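You operate a simulated robot arm through the tools that you are given. There is no shell and no other tool. Be economical: measure what you need, move in short steps, check, and stop when the job is done.

Carry out the task below with a simulated robot arm. There is one attempt and no reset: what you move stays moved.

Task
Lift off ring and drum, and grease the drum's bore.
Fine: both stand on the mat; the yellow brush is filled at the grease pot and ends in its cup.
Where things are to end (x, y in the base frame): black ring within 50 mm of [390, -340]; chrome drum within 50 mm of [270, -350].

Only the result counts: the job must be done as asked and must still hold three seconds after the hand-in. Knocking over, shifting, dropping, spilling or breaking anything else fails it.

Robot
A 7-joint arm with a two-finger parallel gripper, fixed in place. Base frame: the origin is at the foot of the arm, x ahead of it, y to its left, z up; the work surface is at about z = 850. Lengths are in mm, angles in degrees, forces in N, time in s.
With the tool pointing down near the work surface it reaches from about 240 to 680 mm from the base axis. Its first joint turns from -66.0 to 66.0 degrees. Payload 2.4 kg.
The TCP is the grasp point between the finger pads, 30 mm short of the fingertips. In the tool frame z runs along the fingers and y along their closing line. The gripper opens to 94 mm. The fingers are 28 mm wide and 10 mm thick; the gripper's body (50 by 96 mm) begins 55 mm behind the TCP.
Orientation is told as [roll, pitch, yaw] about the base's x, y, z axes, in that order, counted from this pose: with the fingers straight down and closing along the base's y, the tool's x points along the base's -x, its y along +y and its z along -z.

Tools
- The arm moves only by the tool jog_arm. Its argument "commands" is a list of rows, each a list of 3 entries, a list of its own where there are three numbers: the shift along the tool's x, y, z in units of 400 mm (1.0 is 400 mm), then the turn, a rotation vector about the tool's x, y, z in units of 90 degrees (1.0 is 90 degrees), then the finger opening in cm, from 0 to 9.4. In form: [[[x, y, z], [wx, wy, wz], claw], ...]. A call has 1 to 10 rows; each row is the pose to reach, as a shift and turn from the pose commanded when the call began, along the tool's axes at that moment. A call with a number of a shift or a turn outside -1 to 1 is refused whole. Each row takes 0.2 s and may step no farther than 50 mm and 8.6 degrees from the row before; otherwise, or with a gripper value out of range, the whole call is refused. Where a pose cannot be reached the arm comes as near as it can. A force on the tool above 40 N (or 10 N above the force at the start of the call, whichever is more), or a blocked arm, ends the call early, and 0.2 s more pass. Each finger travels about 153 mm/s and halts on what it meets, pressing with about 44 N; the grip force reading is that of the motor and also rises with nothing between the fingers. The clock runs only during rows and for 0.2 s after the last one: add rows that repeat a pose to give the fingers time. It gives the time, the measured TCP pose, the force on the tool (base axes), the opening and the grip force at its end, in the units of the frame above (readings bear some noise), with the torque about the TCP (base axes, N m) and any sound that the robot's microphone picked up, and new pictures: "views" is both (left out), scene, wrist or none.
- Cameras (640 x 400 px; columns grow to the right, rows downward): "scene" is fixed at [50.1, 469.4, 1445.5]; the picture's right is [-0.78, -0.63, 0.00], its down [-0.34, 0.42, -0.84] and it looks along [0.53, -0.66, -0.54] (base axes); focal length 303 px, centre (320, 200). "wrist" rides on the gripper at [76, 14, -102] in the tool frame; the picture's right is [-0.18, 0.98, 0.00], its down [-0.75, -0.14, -0.64] and it looks along [-0.63, -0.12, 0.77] (tool axes); focal length 243 px, centre (320, 200). There is no depth. A picture from a camera that has moved, and an enlarged one, comes with that camera's place and axes in the base frame and with its lens. The place of the scene camera against the robot may be out by one fixed shift of up to 25 mm in any direction.
- enlarge(camera, box): a new picture of the part [left, top, right, bottom] of that camera's present view, enlarged. The clock stands still meanwhile.
- job_done(): hands the job in; it is judged then, once.

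Go step by step. Nothing tells you positions but the pictures and the camera data: compare them with the known pose of the tool, close in by small moves and look again before you grip or let go. The budget is 120 turns and 200 pictures, counting those below and the enlarged ones. Unless the task says otherwise, let go and move clear before handing in, and close with one line.

The tools are called after ">>>" as name(argument=value, ...) on one line, values as JSON. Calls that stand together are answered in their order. jog_arm: Moves the arm, as the interface text tells. Its arguments: {"type":"object","properties":{"commands":{"type":"array"},"views":{"type":"string","enum":["both","scene","wrist","none"]}},"required":["commands"]} The other tools are called the same way: enlarge (camera, box) takes an enlarged picture of a part of a camera's view; job_done () hands the job in.

At the start:

```text
time: 0.0
position: [361.9, 53.7, 1267.4]
ee_rot: [0.1, 0.0, 0.0]
ft_force: [-0.4, -0.9, -0.4]
ft_torque: [0.0, 0.02, -0.01]
opening: 94.0
grip_force: 0.1
```

scene: 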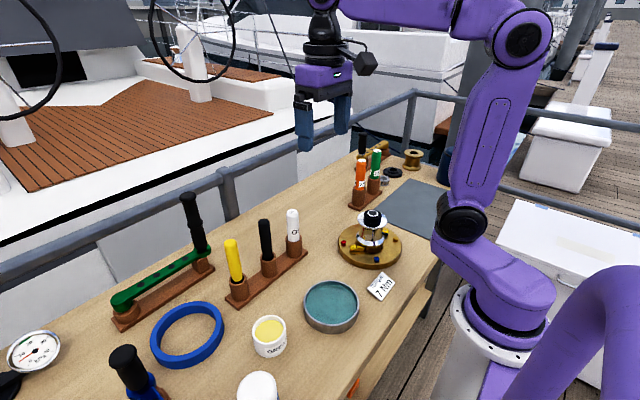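
wrist: 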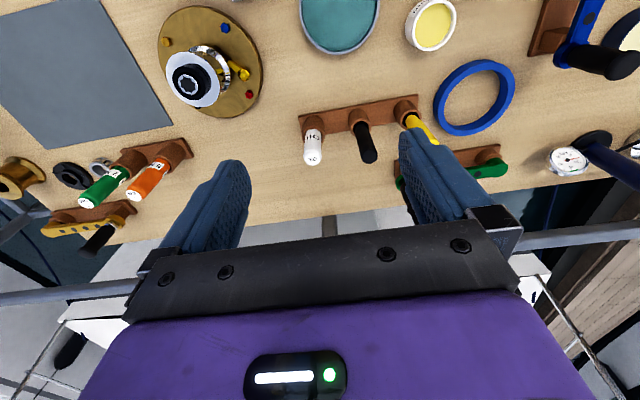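

I see a winch (brass base, chrome drum, black ring on top), brush rack, grease pot and grey mat. I'll enlarge the main parts first.

>>> enlarge(camera="scene", box=[320, 190, 440, 310])

>>> enlarge(camera="scene", box=[200, 190, 370, 370])

>>> enlarge(camera="wrist", box=[130, 0, 290, 130])

>>> enlarge(camera="wrist", box=[280, 0, 520, 180])

```text
3.33 times, centred on (380, 250) of scene
camera zoom: at [50.1, 469.4, 1445.5], right [-0.78, -0.63, 0.0], down [-0.34, 0.42, -0.84], along [0.53, -0.66, -0.54], focal length 1011 px, centre (120, 33)
```

zoom: 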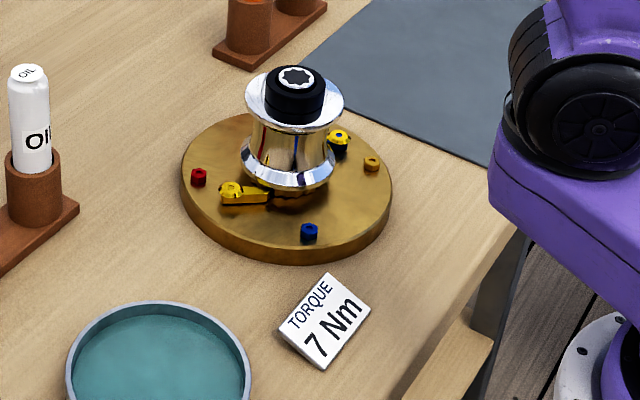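

```text
2.22 times, centred on (285, 280) of scene
camera zoom: at [50.1, 469.4, 1445.5], right [-0.78, -0.63, 0.0], down [-0.34, 0.42, -0.84], along [0.53, -0.66, -0.54], focal length 674 px, centre (398, 22)
```

zoom: 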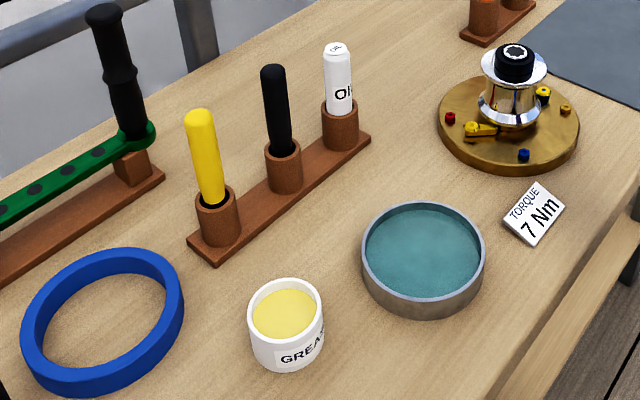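

```text
3.08 times, centred on (210, 65) of wrist
camera zoom: at [285.9, 68.3, 1368.9], right [0.18, 0.98, 0.0], down [0.75, -0.14, 0.64], along [0.63, -0.12, -0.77], focal length 746 px, centre (658, 615)
```

zoom: 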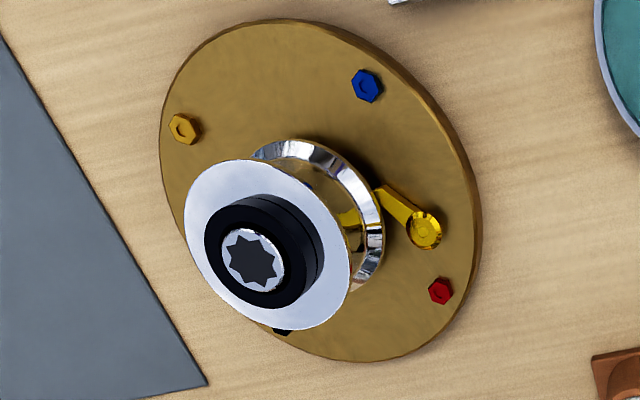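

```text
2.22 times, centred on (400, 90) of wrist
camera zoom: at [285.9, 68.3, 1368.9], right [0.18, 0.98, 0.0], down [0.75, -0.14, 0.64], along [0.63, -0.12, -0.77], focal length 539 px, centre (142, 444)
```

zoom: 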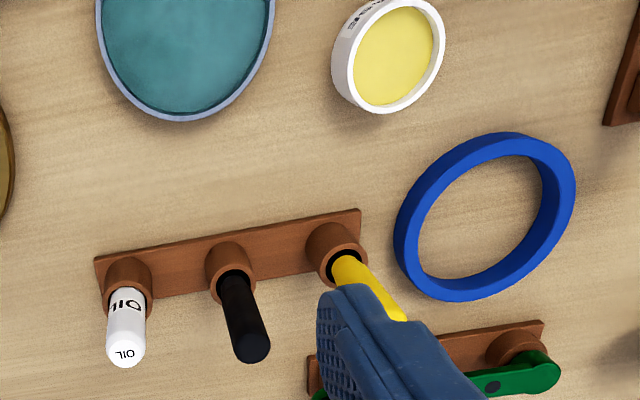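

The winch is at about (345,-144), with the ring top near z 975. I'll move the wrist camera closer to it.

>>> jog_arm(commands=[[[0.005, -0.0825, 0.06], [0, 0, 0], 9.4], [[0.01, -0.165, 0.12], [0, 0, 0], 9.4], [[0.015, -0.2475, 0.18], [0, 0, 0], 9.4], [[0.02, -0.33, 0.24], [0, 0, 0], 9.4], [[0.025, -0.4125, 0.3], [0, 0, 0], 9.4], [[0.03, -0.495, 0.36], [0, 0, 0], 9.4]])

```text
time: 1.4
position: [353.0, -145.8, 1121.5]
ee_rot: [-0.1, 0.0, 0.1]
ft_force: [-0.5, -0.9, -0.2]
ft_torque: [0.01, 0.02, 0.02]
opening: 94.1
grip_force: 0.0
camera wrist: at [276.7, -131.3, 1223.9], right [0.18, 0.98, 0.0], down [0.75, -0.14, 0.64], along [0.63, -0.12, -0.77], focal length 243 px, centre (320, 200)
```

scene: 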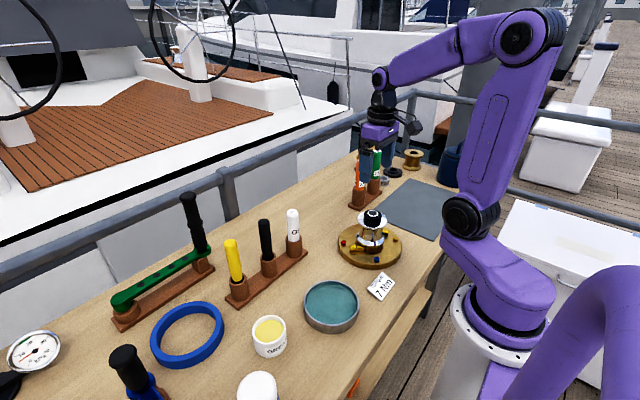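
wrist: 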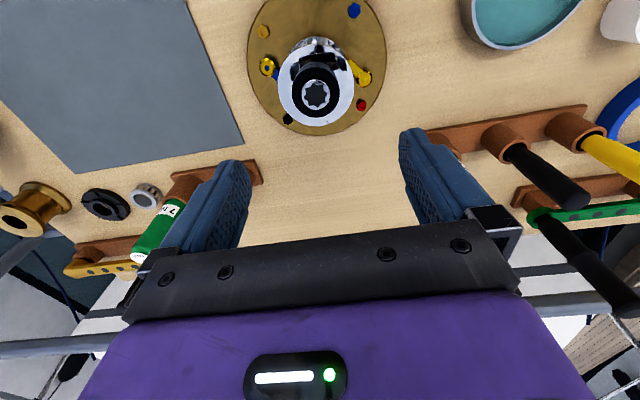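

>>> enlarge(camera="wrist", box=[240, 0, 400, 140])

```text
2.86 times, centred on (320, 70) of wrist
camera zoom: at [276.7, -131.3, 1223.9], right [0.18, 0.98, 0.0], down [0.75, -0.14, 0.64], along [0.63, -0.12, -0.77], focal length 693 px, centre (320, 571)
```

zoom: 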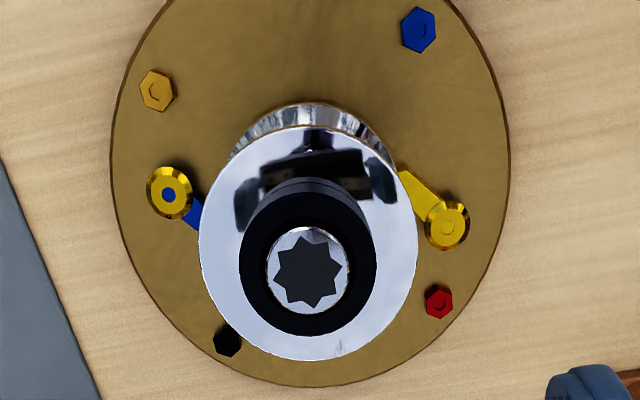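

The ring centre is about (350,-149), with its top near z 971 and a diameter of about 48. I'll go down partway and check the centring.

>>> jog_arm(commands=[[[0.005, -0.008, 0.1], [0, 0, 0], 9.4], [[0.005, -0.008, 0.2], [0, 0, 0], 9.4], [[0.005, -0.008, 0.2], [0, 0, 0], 9.4]])

>>> enlarge(camera="scene", box=[330, 150, 430, 280])

```text
time: 2.2
position: [349.6, -148.1, 1043.0]
ee_rot: [0.0, 0.0, 0.0]
ft_force: [0.5, 1.0, 0.3]
ft_torque: [0.03, 0.02, 0.03]
opening: 94.1
grip_force: 0.1
camera wrist: at [273.9, -132.7, 1144.9], right [0.18, 0.98, 0.0], down [0.75, -0.14, 0.64], along [0.63, -0.12, -0.77], focal length 243 px, centre (320, 200)
```

scene: 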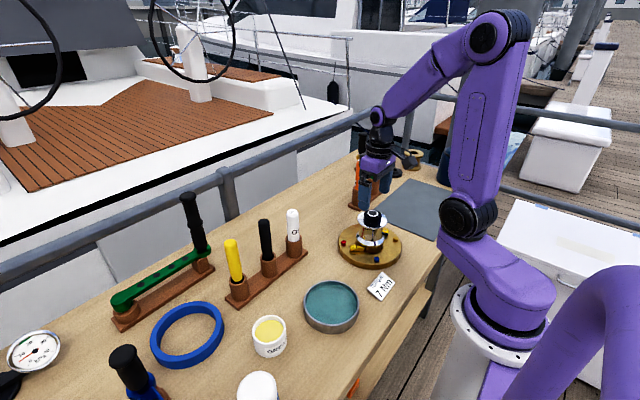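
wrist: 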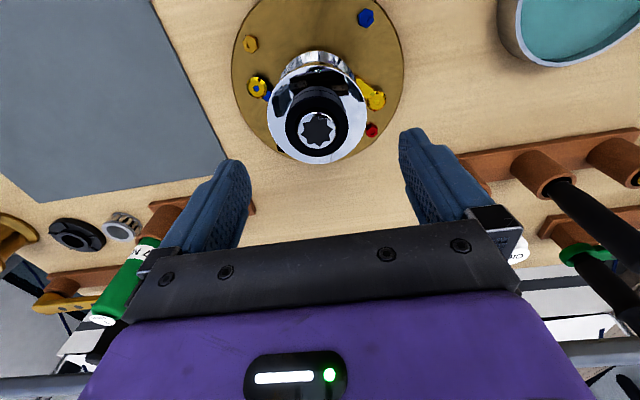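

```text
3.08 times, centred on (380, 215) of scene
camera zoom: at [50.1, 469.4, 1445.5], right [-0.78, -0.63, 0.0], down [-0.34, 0.42, -0.84], along [0.53, -0.66, -0.54], focal length 934 px, centre (135, 154)
```

zoom: 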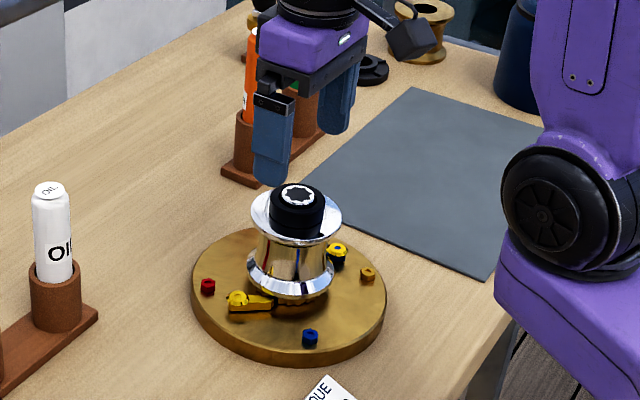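

The hand is centred on the ring to within 1–2 mm. I'll descend to z≈985 and close on it.

>>> jog_arm(commands=[[[0.001, -0.002, 0.075], [0, 0, 0], 9.4], [[0.001, -0.002, 0.145], [0, 0, 0], 9.4], [[0.001, -0.002, 0.145], [0, 0, 0], 6.5], [[0.001, -0.002, 0.145], [0, 0, 0], 4.0], [[0.001, -0.002, 0.145], [0, 0, 0], 4.0]])

>>> enlarge(camera="scene", box=[330, 150, 430, 280])

```text
time: 3.4
position: [347.9, -147.6, 984.8]
ee_rot: [0.0, -0.1, -0.1]
ft_force: [0.4, -11.2, -4.3]
ft_torque: [-0.22, 0.0, 0.0]
opening: 43.1
grip_force: 43.7
camera wrist: at [272.3, -133.2, 1087.3], right [0.19, 0.98, 0.0], down [0.75, -0.14, 0.64], along [0.63, -0.12, -0.77], focal length 243 px, centre (320, 200)
```

scene: 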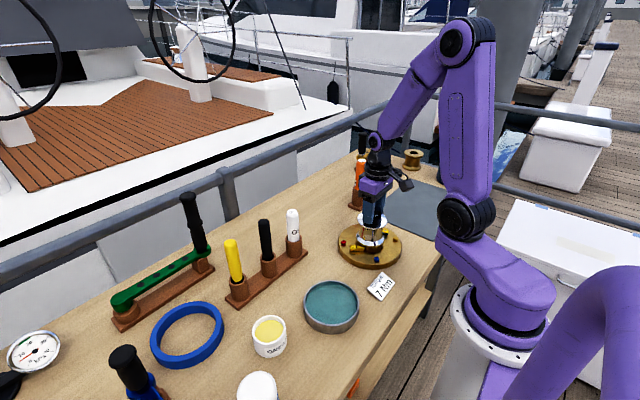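
wrist: 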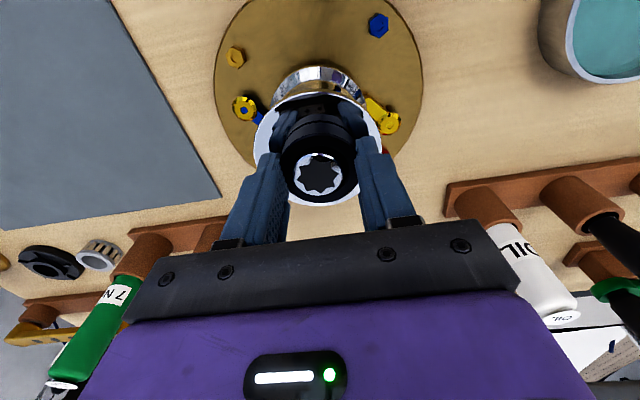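

```text
3.08 times, centred on (380, 215) of scene
camera zoom: at [50.2, 469.1, 1445.7], right [-0.78, -0.63, 0.0], down [-0.34, 0.42, -0.84], along [0.53, -0.66, -0.54], focal length 934 px, centre (135, 154)
```

zoom: 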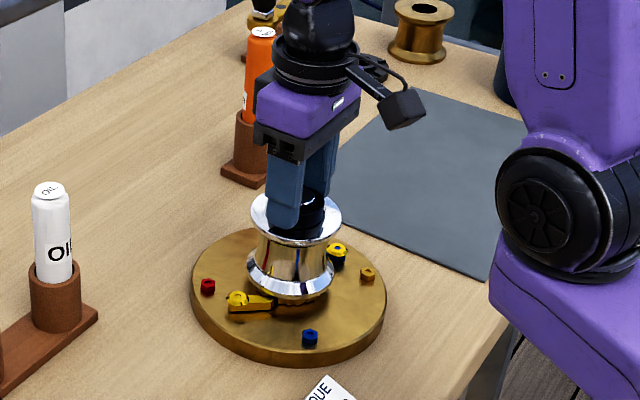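

The fingers hold the ring at 43 mm with a slight side load. I'll ease about 1 mm in -y and lift gently.

>>> jog_arm(commands=[[[0, -0.003, 0], [0, 0, 0], 4.0], [[0, -0.003, -0.01], [0, 0, 0], 4.0], [[0, -0.003, -0.025], [0, 0, 0], 4.0], [[0, -0.003, -0.05], [0, 0, 0], 4.0], [[0, -0.003, -0.05], [0, 0, 0], 4.0]], views="wrist")

>>> enlarge(camera="scene", box=[330, 150, 430, 280])

```text
time: 4.6
position: [347.8, -149.2, 1004.9]
ee_rot: [0.0, 0.1, -0.1]
ft_force: [0.2, -0.6, -0.5]
ft_torque: [-0.01, 0.05, -0.03]
opening: 42.9
grip_force: 44.0
camera wrist: at [271.1, -134.6, 1107.3], right [0.18, 0.98, 0.0], down [0.75, -0.14, 0.64], along [0.63, -0.12, -0.77], focal length 243 px, centre (320, 200)
```

wrist: 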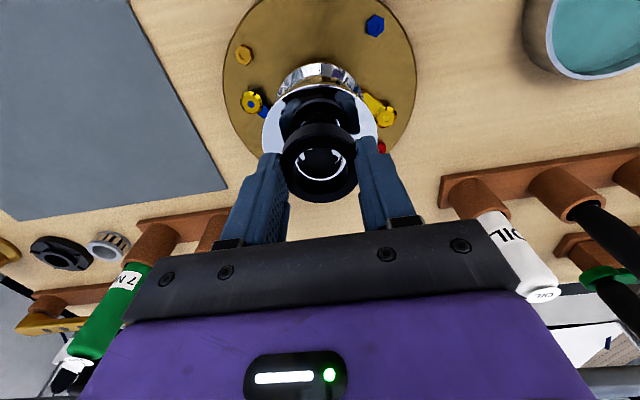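

```text
3.08 times, centred on (380, 215) of scene
camera zoom: at [50.1, 469.4, 1445.5], right [-0.78, -0.63, 0.0], down [-0.34, 0.42, -0.84], along [0.53, -0.66, -0.54], focal length 934 px, centre (135, 154)
```

zoom: 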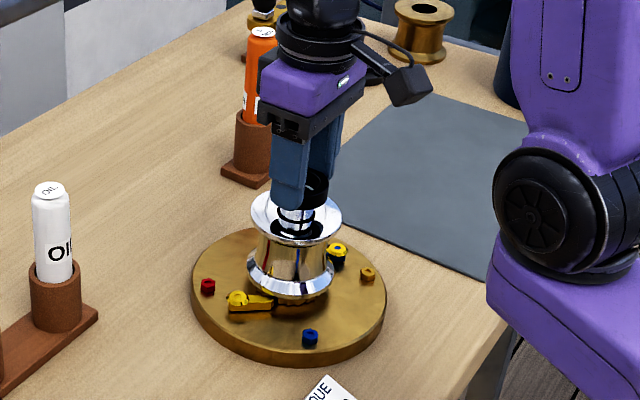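

The ring is free of the spindle. I'll raise it and carry it over the mat target (390,-340).

>>> jog_arm(commands=[[[0, 0, -0.1], [0, 0, 0], 4.0], [[0, 0, -0.18], [0, 0, 0], 4.0], [[-0.026, -0.11, -0.18], [0, 0, 0], 4.0], [[-0.052, -0.22, -0.18], [0, 0, 0], 4.0], [[-0.078, -0.33, -0.18], [0, 0, 0], 4.0], [[-0.105, -0.43, -0.18], [0, 0, 0], 4.0], [[-0.105, -0.477, -0.18], [0, 0, 0], 4.0], [[-0.105, -0.477, -0.1], [0, 0, 0], 4.0], [[-0.105, -0.477, 0.0], [0, 0, 0], 4.0], [[-0.105, -0.477, 0.0], [0, 0, 0], 4.0]])

>>> enlarge(camera="scene", box=[330, 130, 460, 280])

```text
time: 6.8
position: [388.5, -338.9, 1004.4]
ee_rot: [0.0, 0.0, 0.0]
ft_force: [0.6, 1.2, -0.6]
ft_torque: [-0.01, -0.02, 0.03]
opening: 43.3
grip_force: 43.7
camera wrist: at [313.4, -324.2, 1106.6], right [0.18, 0.98, 0.0], down [0.75, -0.14, 0.64], along [0.63, -0.12, -0.77], focal length 243 px, centre (320, 200)
```

scene: 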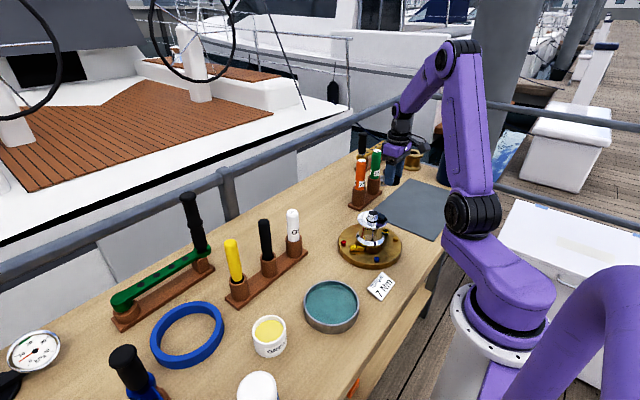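
wrist: 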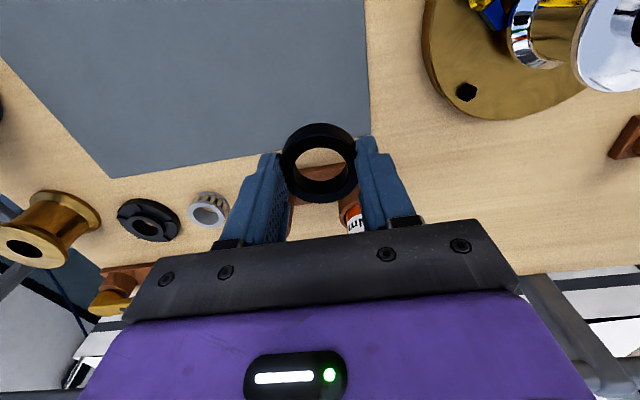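

```text
2.67 times, centred on (395, 205) of scene
camera zoom: at [50.1, 469.4, 1445.5], right [-0.78, -0.63, 0.0], down [-0.34, 0.42, -0.84], along [0.53, -0.66, -0.54], focal length 809 px, centre (120, 187)
```

zoom: 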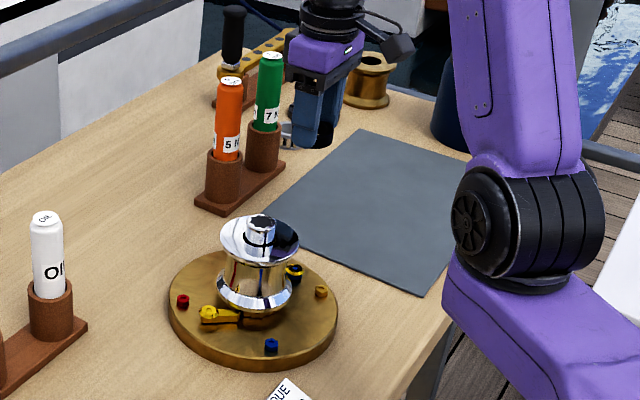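

The ring is above its target and inside the mat, whose edges are near x 440 and y -291. I'll lower it to just above the mat.

>>> jog_arm(commands=[[[0, 0, 0.1], [0, 0, 0], 4.0], [[0, 0, 0.2], [0, 0, 0], 4.0], [[0, 0, 0.25], [0, 0, 0], 4.0], [[0, 0, 0.25], [0, 0, 0], 4.0]], views="wrist")

>>> enlarge(camera="wrist", box=[230, 80, 410, 240])

>>> enlarge(camera="scene", box=[360, 140, 430, 220])

```text
time: 7.8
position: [390.5, -340.0, 904.5]
ee_rot: [0.0, -0.1, -0.1]
ft_force: [0.1, -0.5, -0.9]
ft_torque: [0.01, -0.01, -0.01]
opening: 43.0
grip_force: 44.2
camera wrist: at [313.7, -325.0, 1006.3], right [0.18, 0.98, 0.0], down [0.75, -0.14, 0.64], along [0.63, -0.12, -0.77], focal length 243 px, centre (320, 200)
```

wrist: 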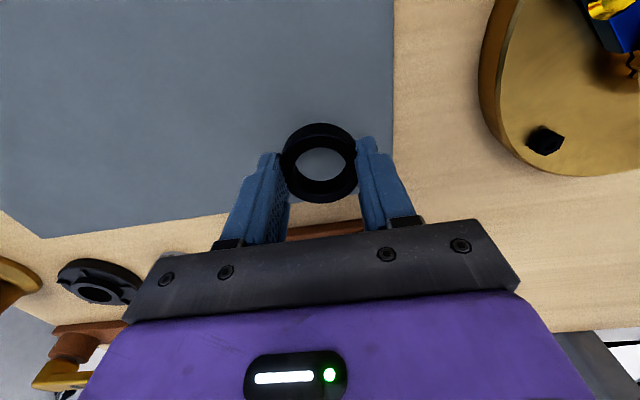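

```text
2.50 times, centred on (320, 160) of wrist
camera zoom: at [313.7, -325.0, 1006.3], right [0.18, 0.98, 0.0], down [0.75, -0.14, 0.64], along [0.63, -0.12, -0.77], focal length 606 px, centre (320, 300)
```

zoom: 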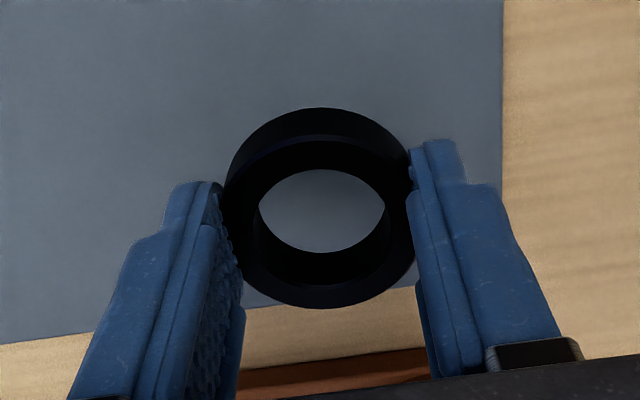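

```text
5.00 times, centred on (395, 180) of scene
camera zoom: at [50.1, 469.4, 1445.5], right [-0.78, -0.63, 0.0], down [-0.34, 0.42, -0.84], along [0.53, -0.66, -0.54], focal length 1517 px, centre (-55, 300)
```

zoom: 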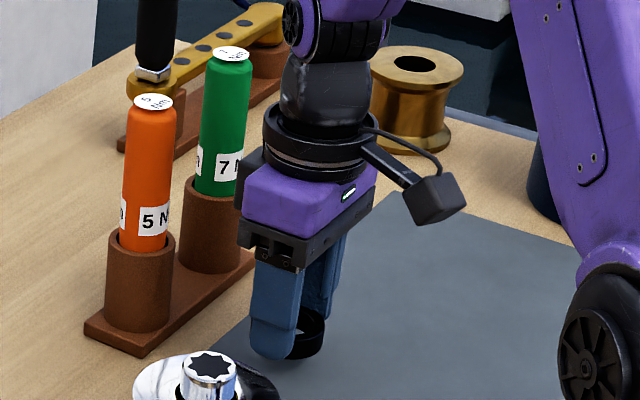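

The ring bottom looks nearly level with the fingertips. I'll step down and watch the force.

>>> jog_arm(commands=[[[0, 0, 0.01], [0, 0, 0], 4.0], [[0, 0, 0.02], [0, 0, 0], 4.0], [[0, 0, 0.03], [0, 0, 0], 4.0], [[0, 0, 0.03], [0, 0, 0], 4.0]], views="none")

>>> enlarge(camera="scene", box=[360, 140, 430, 220])

```text
time: 8.8
position: [388.8, -339.4, 892.8]
ee_rot: [0.0, 0.0, -0.1]
ft_force: [-0.1, -0.3, -0.9]
ft_torque: [0.01, 0.0, 0.01]
opening: 42.9
grip_force: 43.6
```

```text
5.00 times, centred on (395, 180) of scene
camera zoom: at [50.1, 469.4, 1445.5], right [-0.78, -0.63, 0.0], down [-0.34, 0.42, -0.84], along [0.53, -0.66, -0.54], focal length 1517 px, centre (-55, 300)
```

zoom: 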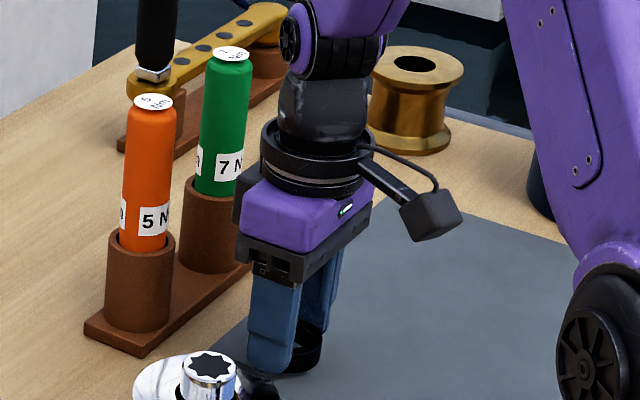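

>>> jog_arm(commands=[[[0, 0, 0.006], [0, 0, 0], 4.0], [[0, 0, 0.0125], [0, 0, 0], 4.0], [[0, 0, 0.0125], [0, 0, 0], 4.0]], views="none")

```text
time: 9.6
position: [389.5, -340.2, 887.8]
ee_rot: [-0.1, 0.0, 0.0]
ft_force: [0.0, 0.2, -0.6]
ft_torque: [0.03, -0.03, 0.01]
opening: 43.1
grip_force: 44.8
```

>>> jog_arm(commands=[[[0, 0, 0.004], [0, 0, 0], 4.0], [[0, 0, 0.008], [0, 0, 0], 4.0], [[0, 0, 0.008], [0, 0, 0], 4.0]], views="none")

>>> enlarge(camera="wrist", box=[230, 80, 410, 240])

>>> enlarge(camera="scene", box=[380, 160, 420, 210])

```text
time: 10.4
position: [389.7, -339.7, 887.4]
ee_rot: [0.0, 0.0, 0.2]
ft_force: [-5.4, 2.6, 8.3]
ft_torque: [0.05, -0.02, 0.01]
opening: 43.1
grip_force: 44.3
stopped in row 3: the force on the tool passed its limit at 41 N (the readings are from after the stop); the commanded pose is now the measured one
```

```text
2.50 times, centred on (320, 160) of wrist
camera zoom: at [313.8, -325.8, 988.8], right [0.18, 0.98, 0.0], down [0.75, -0.14, 0.64], along [0.63, -0.12, -0.77], focal length 606 px, centre (320, 300)
```

zoom: 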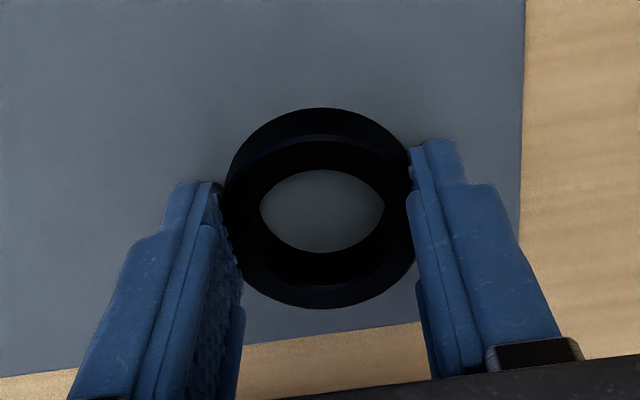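

```text
8.00 times, centred on (400, 185) of scene
camera zoom: at [49.9, 469.6, 1445.5], right [-0.78, -0.63, 0.0], down [-0.34, 0.42, -0.84], along [0.53, -0.66, -0.54], focal length 2427 px, centre (-320, 320)
```

zoom: 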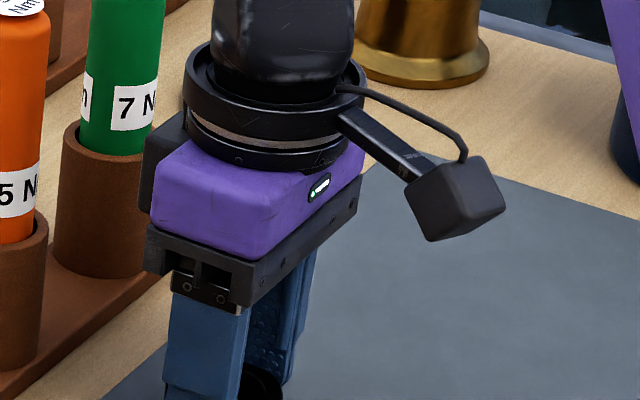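

The ring is on the mat. I'll open and retreat upward.

>>> jog_arm(commands=[[[0, 0, 0], [0, 0, 0], 5.5], [[0, 0, 0], [0, 0, 0], 7.0], [[0, 0, -0.05], [0, 0, 0], 7.0], [[0, 0, -0.15], [0, 0, 0], 9.4], [[0, 0, -0.27], [0, 0, 0], 9.4], [[0, 0, -0.39], [0, 0, 0], 9.4], [[0, 0, -0.45], [0, 0, 0], 9.4]])

>>> enlarge(camera="scene", box=[330, 150, 430, 280])

```text
time: 12.0
position: [387.9, -339.5, 1066.3]
ee_rot: [0.0, 0.0, 0.1]
ft_force: [0.2, 0.6, 0.6]
ft_torque: [0.0, -0.01, 0.01]
opening: 94.1
grip_force: 0.2
camera wrist: at [312.8, -324.8, 1168.9], right [0.18, 0.98, 0.0], down [0.75, -0.14, 0.64], along [0.63, -0.12, -0.77], focal length 243 px, centre (320, 200)
```

scene: 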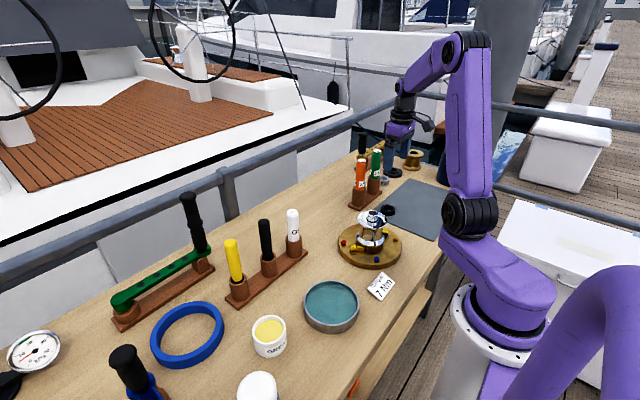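
wrist: 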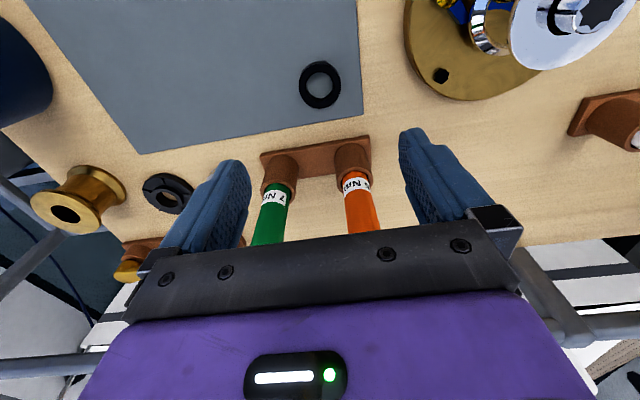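

```text
3.08 times, centred on (380, 215) of scene
camera zoom: at [50.1, 469.4, 1445.5], right [-0.78, -0.63, 0.0], down [-0.34, 0.42, -0.84], along [0.53, -0.66, -0.54], focal length 934 px, centre (135, 154)
```

zoom: 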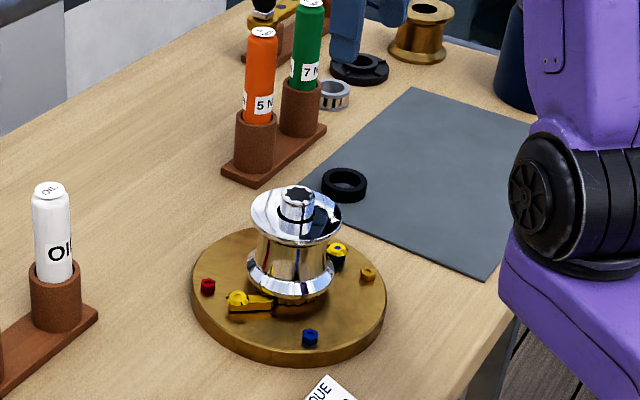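

Next is the drum. I'll hover above it and check the centring.

>>> jog_arm(commands=[[[0.025, 0.119, 0], [0, 0, 0], 9.4], [[0.05, 0.238, 0], [0, 0, 0], 9.4], [[0.075, 0.357, 0], [0, 0, 0], 9.4], [[0.1, 0.476, 0], [0, 0, 0], 9.4], [[0.1, 0.476, 0.08], [0, 0, 0], 9.4], [[0.1, 0.476, 0.12], [0, 0, 0], 9.4], [[0.1, 0.476, 0.12], [0, 0, 0], 9.4]], views="wrist")

>>> enlarge(camera="wrist", box=[230, 60, 410, 220])

>>> enlarge(camera="scene", box=[330, 170, 420, 280])

```text
time: 13.6
position: [349.2, -150.1, 1018.2]
ee_rot: [-0.1, 0.0, 0.1]
ft_force: [0.7, 0.1, -0.7]
ft_torque: [0.01, 0.0, -0.01]
opening: 94.1
grip_force: 0.0
camera wrist: at [272.9, -135.0, 1120.2], right [0.18, 0.98, 0.0], down [0.75, -0.14, 0.64], along [0.63, -0.12, -0.77], focal length 243 px, centre (320, 200)
```

wrist: 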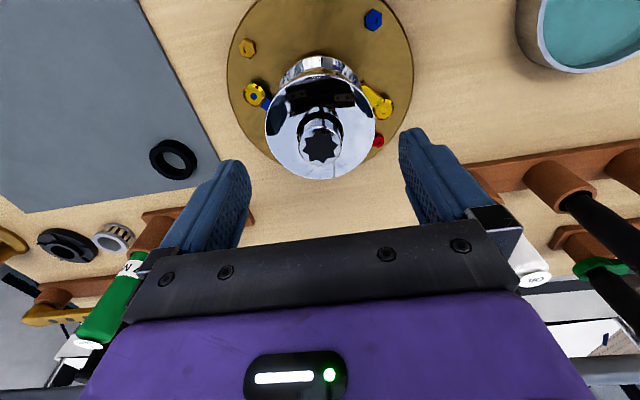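

```text
2.50 times, centred on (320, 140) of wrist
camera zoom: at [272.9, -135.0, 1120.2], right [0.18, 0.98, 0.0], down [0.75, -0.14, 0.64], along [0.63, -0.12, -0.77], focal length 606 px, centre (320, 350)
```

zoom: 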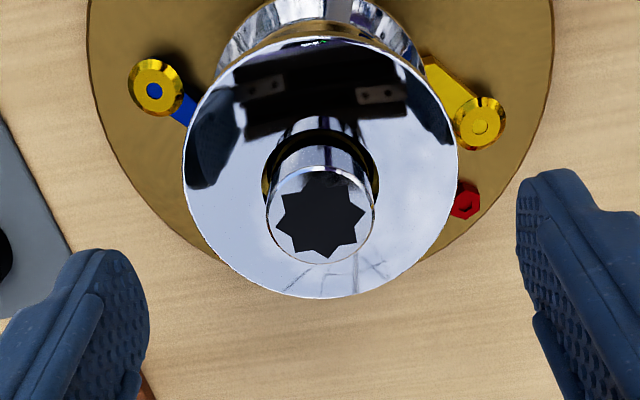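

```text
3.64 times, centred on (375, 225) of scene
camera zoom: at [50.1, 469.4, 1445.5], right [-0.78, -0.63, 0.0], down [-0.34, 0.42, -0.84], along [0.53, -0.66, -0.54], focal length 1103 px, centre (120, 109)
```

zoom: 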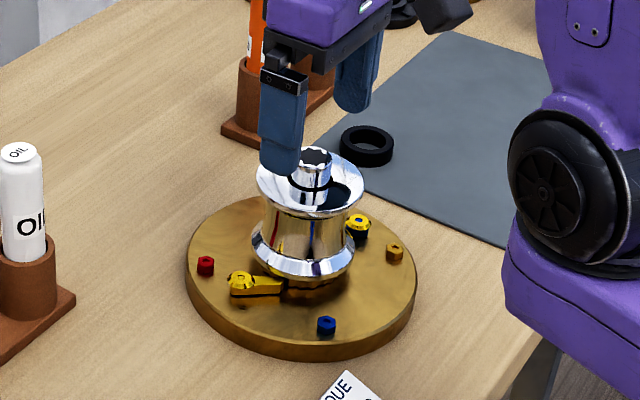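

The drum centre is about (349,-149) with a flange of about 82 mm. I'll descend around the flange to z≈942 and close gently.

>>> jog_arm(commands=[[[0, 0.002, 0.08], [0, 0, 0], 9.4], [[0, 0.002, 0.13], [0, 0, 0], 9.4], [[0, 0.002, 0.16], [0, 0, 0], 9.4], [[0, 0.002, 0.19], [0, 0, 0], 9.4], [[0, 0.002, 0.19], [0, 0, 0], 9.4]], views="wrist")

>>> enlarge(camera="scene", box=[330, 170, 420, 280])

```text
time: 14.8
position: [349.8, -149.0, 941.9]
ee_rot: [0.0, -0.1, 0.1]
ft_force: [-0.8, -0.6, -0.4]
ft_torque: [0.02, 0.0, 0.0]
opening: 93.8
grip_force: 0.0
camera wrist: at [273.6, -134.2, 1043.1], right [0.18, 0.98, 0.0], down [0.75, -0.14, 0.64], along [0.63, -0.12, -0.77], focal length 243 px, centre (320, 200)
```

wrist: 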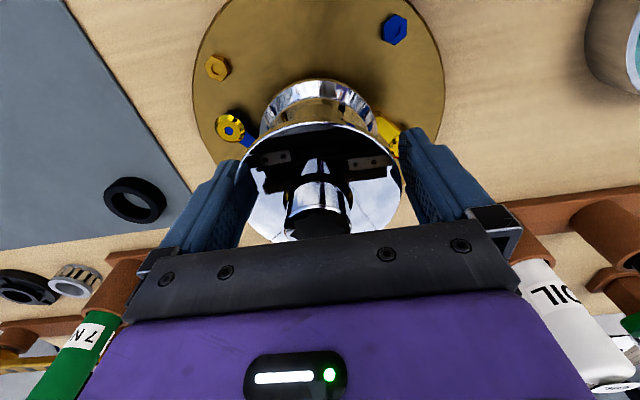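

```text
3.64 times, centred on (375, 225) of scene
camera zoom: at [50.1, 469.4, 1445.5], right [-0.78, -0.63, 0.0], down [-0.34, 0.42, -0.84], along [0.53, -0.66, -0.54], focal length 1103 px, centre (120, 109)
```

zoom: 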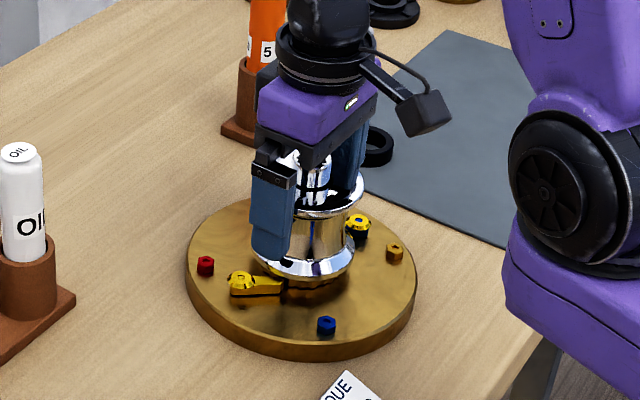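

The fingers straddle the flange without touching it. I'll close now.

>>> jog_arm(commands=[[[0, 0, 0], [0, 0, 0], 8.5], [[0, 0, 0], [0, 0, 0], 7.0], [[0, 0, 0], [0, 0, 0], 7.0]], views="none")

```text
time: 15.6
position: [349.1, -149.3, 941.5]
ee_rot: [-0.1, -0.1, 0.1]
ft_force: [0.5, -4.0, 0.8]
ft_torque: [0.07, 0.06, 0.01]
opening: 78.2
grip_force: 43.7
```

I have the drum at 78 mm. I'll lift it slowly and straight up.

>>> jog_arm(commands=[[[0, -0.001, 0], [0, 0, 0], 7.0], [[0, -0.001, -0.0125], [0, 0, 0], 7.0], [[0, -0.001, -0.025], [0, 0, 0], 7.0], [[0, -0.001, -0.0375], [0, 0, 0], 7.0], [[0, -0.001, -0.05], [0, 0, 0], 7.0], [[0, -0.001, -0.05], [0, 0, 0], 7.0]], views="wrist")

>>> enlarge(camera="scene", box=[330, 170, 420, 280])

```text
time: 17.0
position: [349.8, -149.4, 961.8]
ee_rot: [0.0, 0.0, 0.1]
ft_force: [-0.7, -0.3, -9.1]
ft_torque: [0.04, 0.02, -0.01]
opening: 78.2
grip_force: 43.5
camera wrist: at [274.1, -135.2, 1064.2], right [0.18, 0.98, 0.0], down [0.75, -0.14, 0.64], along [0.63, -0.12, -0.77], focal length 243 px, centre (320, 200)
```

wrist: 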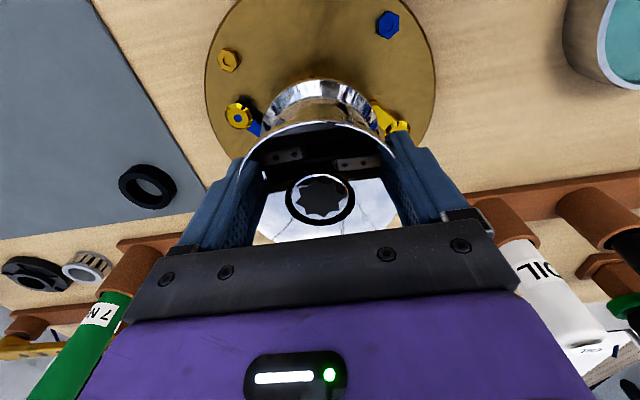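

```text
3.64 times, centred on (375, 225) of scene
camera zoom: at [50.2, 469.4, 1445.5], right [-0.78, -0.63, 0.0], down [-0.34, 0.42, -0.84], along [0.53, -0.66, -0.54], focal length 1103 px, centre (120, 109)
```

zoom: 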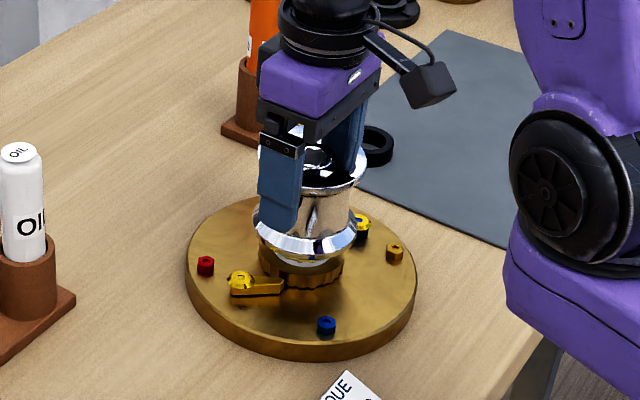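

The drum is lifting off cleanly, weighing about 9 N. I'll keep going straight up until it clears the spindle.

>>> jog_arm(commands=[[[0, 0, -0.03], [0, 0, 0], 7.0], [[0, 0, -0.06], [0, 0, 0], 7.0], [[0, 0, -0.09], [0, 0, 0], 7.0], [[0, 0, -0.12], [0, 0, 0], 7.0], [[0, 0, -0.16], [0, 0, 0], 7.0], [[0, 0, -0.2], [0, 0, 0], 7.0], [[0, 0, -0.25], [0, 0, 0], 7.0], [[0, 0, -0.3], [0, 0, 0], 7.0], [[0, 0, -0.3], [0, 0, 0], 7.0]], views="wrist")

>>> enlarge(camera="scene", box=[320, 130, 440, 280])

```text
time: 19.0
position: [349.3, -148.4, 1082.2]
ee_rot: [0.0, -0.1, 0.1]
ft_force: [0.1, -0.6, -7.8]
ft_torque: [-0.03, -0.01, 0.02]
opening: 78.3
grip_force: 43.9
camera wrist: at [273.6, -134.4, 1183.7], right [0.18, 0.98, 0.0], down [0.75, -0.14, 0.64], along [0.63, -0.12, -0.77], focal length 243 px, centre (320, 200)
```

wrist: 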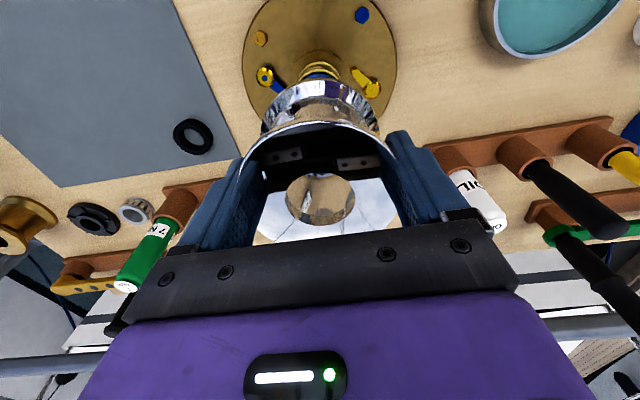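

```text
2.67 times, centred on (380, 205) of scene
camera zoom: at [50.2, 469.4, 1445.5], right [-0.78, -0.63, 0.0], down [-0.34, 0.42, -0.84], along [0.53, -0.66, -0.54], focal length 809 px, centre (160, 187)
```

zoom: 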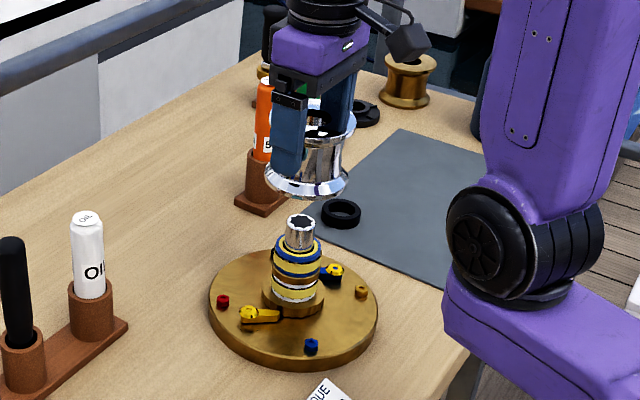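

The drum is free. I'll carry it to above (270,-350).

>>> jog_arm(commands=[[[0.04, -0.1, 0], [0, 0, 0], 7.0], [[0.08, -0.2, 0], [0, 0, 0], 7.0], [[0.12, -0.3, 0], [0, 0, 0], 7.0], [[0.16, -0.4, 0], [0, 0, 0], 7.0], [[0.1975, -0.5025, 0], [0, 0, 0], 7.0], [[0.1975, -0.5025, 0], [0, 0, 0], 7.0], [[0.1975, -0.5025, 0.08], [0, 0, 0], 7.0], [[0.1975, -0.5025, 0.16], [0, 0, 0], 7.0], [[0.1975, -0.5025, 0.25], [0, 0, 0], 7.0], [[0.1975, -0.5025, 0.25], [0, 0, 0], 7.0]])

>>> enlarge(camera="scene", box=[360, 120, 480, 260])

```text
time: 21.2
position: [271.0, -350.6, 981.4]
ee_rot: [-0.1, -0.1, 0.1]
ft_force: [-0.1, -0.6, -8.3]
ft_torque: [0.0, 0.01, -0.03]
opening: 78.3
grip_force: 43.8
camera wrist: at [195.6, -335.2, 1083.5], right [0.18, 0.98, 0.0], down [0.75, -0.14, 0.64], along [0.63, -0.12, -0.77], focal length 243 px, centre (320, 200)
```

scene: 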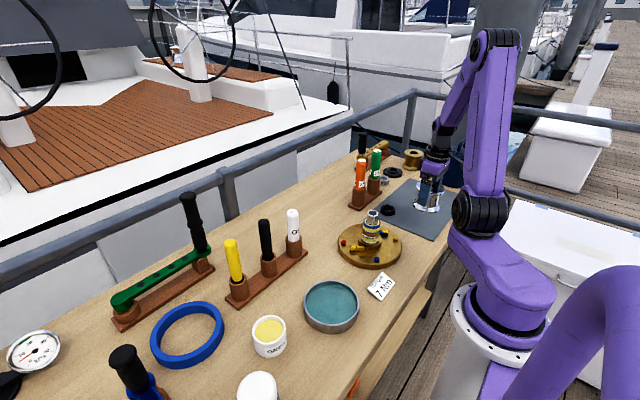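
wrist: 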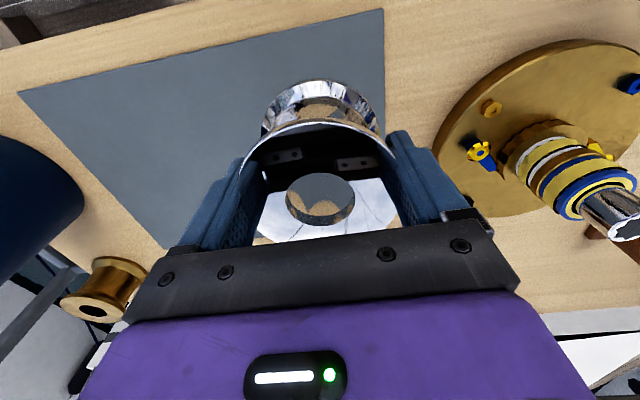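

```text
2.86 times, centred on (420, 190) of scene
camera zoom: at [50.2, 469.3, 1445.6], right [-0.78, -0.63, 0.0], down [-0.34, 0.42, -0.84], along [0.53, -0.66, -0.54], focal length 867 px, centre (34, 229)
```

zoom: 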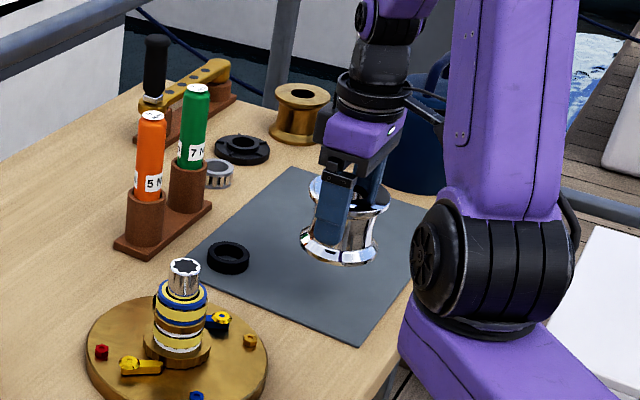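

The drum is over the target and well inside the mat. I'll lower it in small steps.

>>> jog_arm(commands=[[[0, 0, 0.06], [0, 0, 0], 7.0], [[0, 0, 0.11], [0, 0, 0], 7.0], [[0, 0, 0.125], [0, 0, 0], 7.0], [[0, 0, 0.125], [0, 0, 0], 7.0]], views="none")

>>> enlarge(camera="scene", box=[390, 140, 470, 240])

```text
time: 22.2
position: [270.7, -351.3, 932.4]
ee_rot: [0.0, -0.1, 0.1]
ft_force: [0.9, 0.3, -8.1]
ft_torque: [0.0, 0.01, -0.01]
opening: 78.5
grip_force: 43.7
```

```text
4.00 times, centred on (430, 190) of scene
camera zoom: at [50.2, 469.3, 1445.6], right [-0.78, -0.63, 0.0], down [-0.34, 0.42, -0.84], along [0.53, -0.66, -0.54], focal length 1214 px, centre (-120, 240)
```

zoom: 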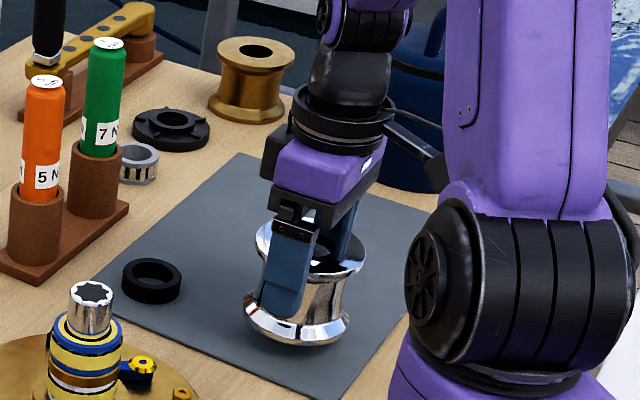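

>>> jog_arm(commands=[[[0, 0, 0.006], [0, 0, 0], 7.0], [[0, 0, 0.012], [0, 0, 0], 7.0], [[0, 0, 0.018], [0, 0, 0], 7.0], [[0, 0, 0.024], [0, 0, 0], 7.0], [[0, 0, 0.03], [0, 0, 0], 7.0], [[0, 0, 0.03], [0, 0, 0], 7.0]], views="none")

```text
time: 23.6
position: [270.6, -350.4, 921.8]
ee_rot: [0.0, 0.0, 0.1]
ft_force: [0.1, -0.4, -8.3]
ft_torque: [0.01, 0.0, 0.02]
opening: 78.1
grip_force: 44.0
```

>>> jog_arm(commands=[[[0, 0, 0.004], [0, 0, 0], 7.0], [[0, 0, 0.008], [0, 0, 0], 7.0], [[0, 0, 0.012], [0, 0, 0], 7.0], [[0, 0, 0.016], [0, 0, 0], 7.0], [[0, 0, 0.02], [0, 0, 0], 7.0], [[0, 0, 0.02], [0, 0, 0], 7.0]], views="none")

>>> enlarge(camera="scene", box=[390, 140, 470, 240])

```text
time: 25.0
position: [269.5, -350.7, 912.3]
ee_rot: [0.0, -0.1, 0.1]
ft_force: [0.9, -0.2, -7.6]
ft_torque: [-0.04, 0.0, -0.01]
opening: 78.5
grip_force: 44.4
```

```text
4.00 times, centred on (430, 190) of scene
camera zoom: at [50.2, 469.3, 1445.6], right [-0.78, -0.63, 0.0], down [-0.34, 0.42, -0.84], along [0.53, -0.66, -0.54], focal length 1214 px, centre (-120, 240)
```

zoom: 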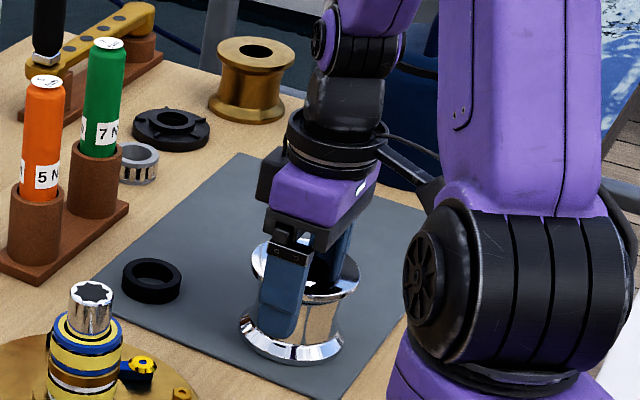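

>>> jog_arm(commands=[[[0, 0, 0.004], [0, 0, 0], 7.0], [[0, 0, 0.008], [0, 0, 0], 7.0], [[0, 0, 0.012], [0, 0, 0], 7.0], [[0, 0, 0.016], [0, 0, 0], 7.0], [[0, 0, 0.02], [0, 0, 0], 7.0], [[0, 0, 0.02], [0, 0, 0], 7.0]], views="wrist")

>>> enlarge(camera="scene", box=[390, 140, 470, 240])

```text
time: 25.7
position: [270.4, -351.4, 910.7]
ee_rot: [-0.2, 0.0, 0.0]
ft_force: [-3.3, 4.1, 11.8]
ft_torque: [-0.42, -0.23, 0.0]
opening: 78.6
grip_force: 44.0
stopped in row 3: the force on the tool passed its limit at 40 N (the readings are from after the stop); the commanded pose is now the measured one
camera wrist: at [194.7, -336.1, 1012.9], right [0.18, 0.98, 0.0], down [0.75, -0.14, 0.64], along [0.63, -0.12, -0.77], focal length 243 px, centre (320, 200)
```

wrist: 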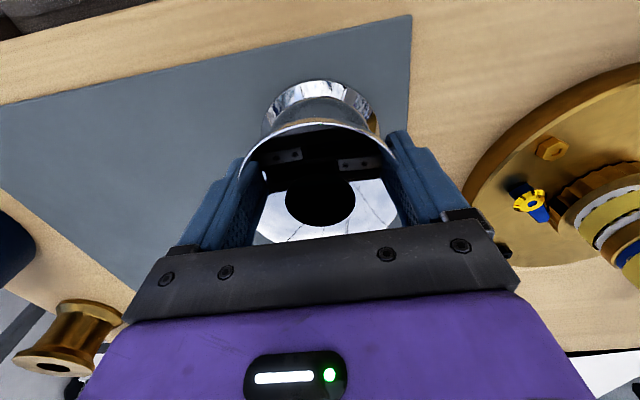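

```text
4.00 times, centred on (430, 190) of scene
camera zoom: at [50.0, 469.7, 1445.5], right [-0.78, -0.63, 0.0], down [-0.34, 0.42, -0.84], along [0.53, -0.66, -0.54], focal length 1214 px, centre (-120, 240)
```

zoom: 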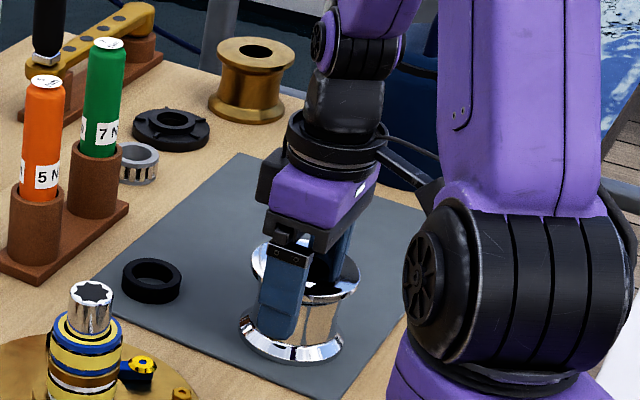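

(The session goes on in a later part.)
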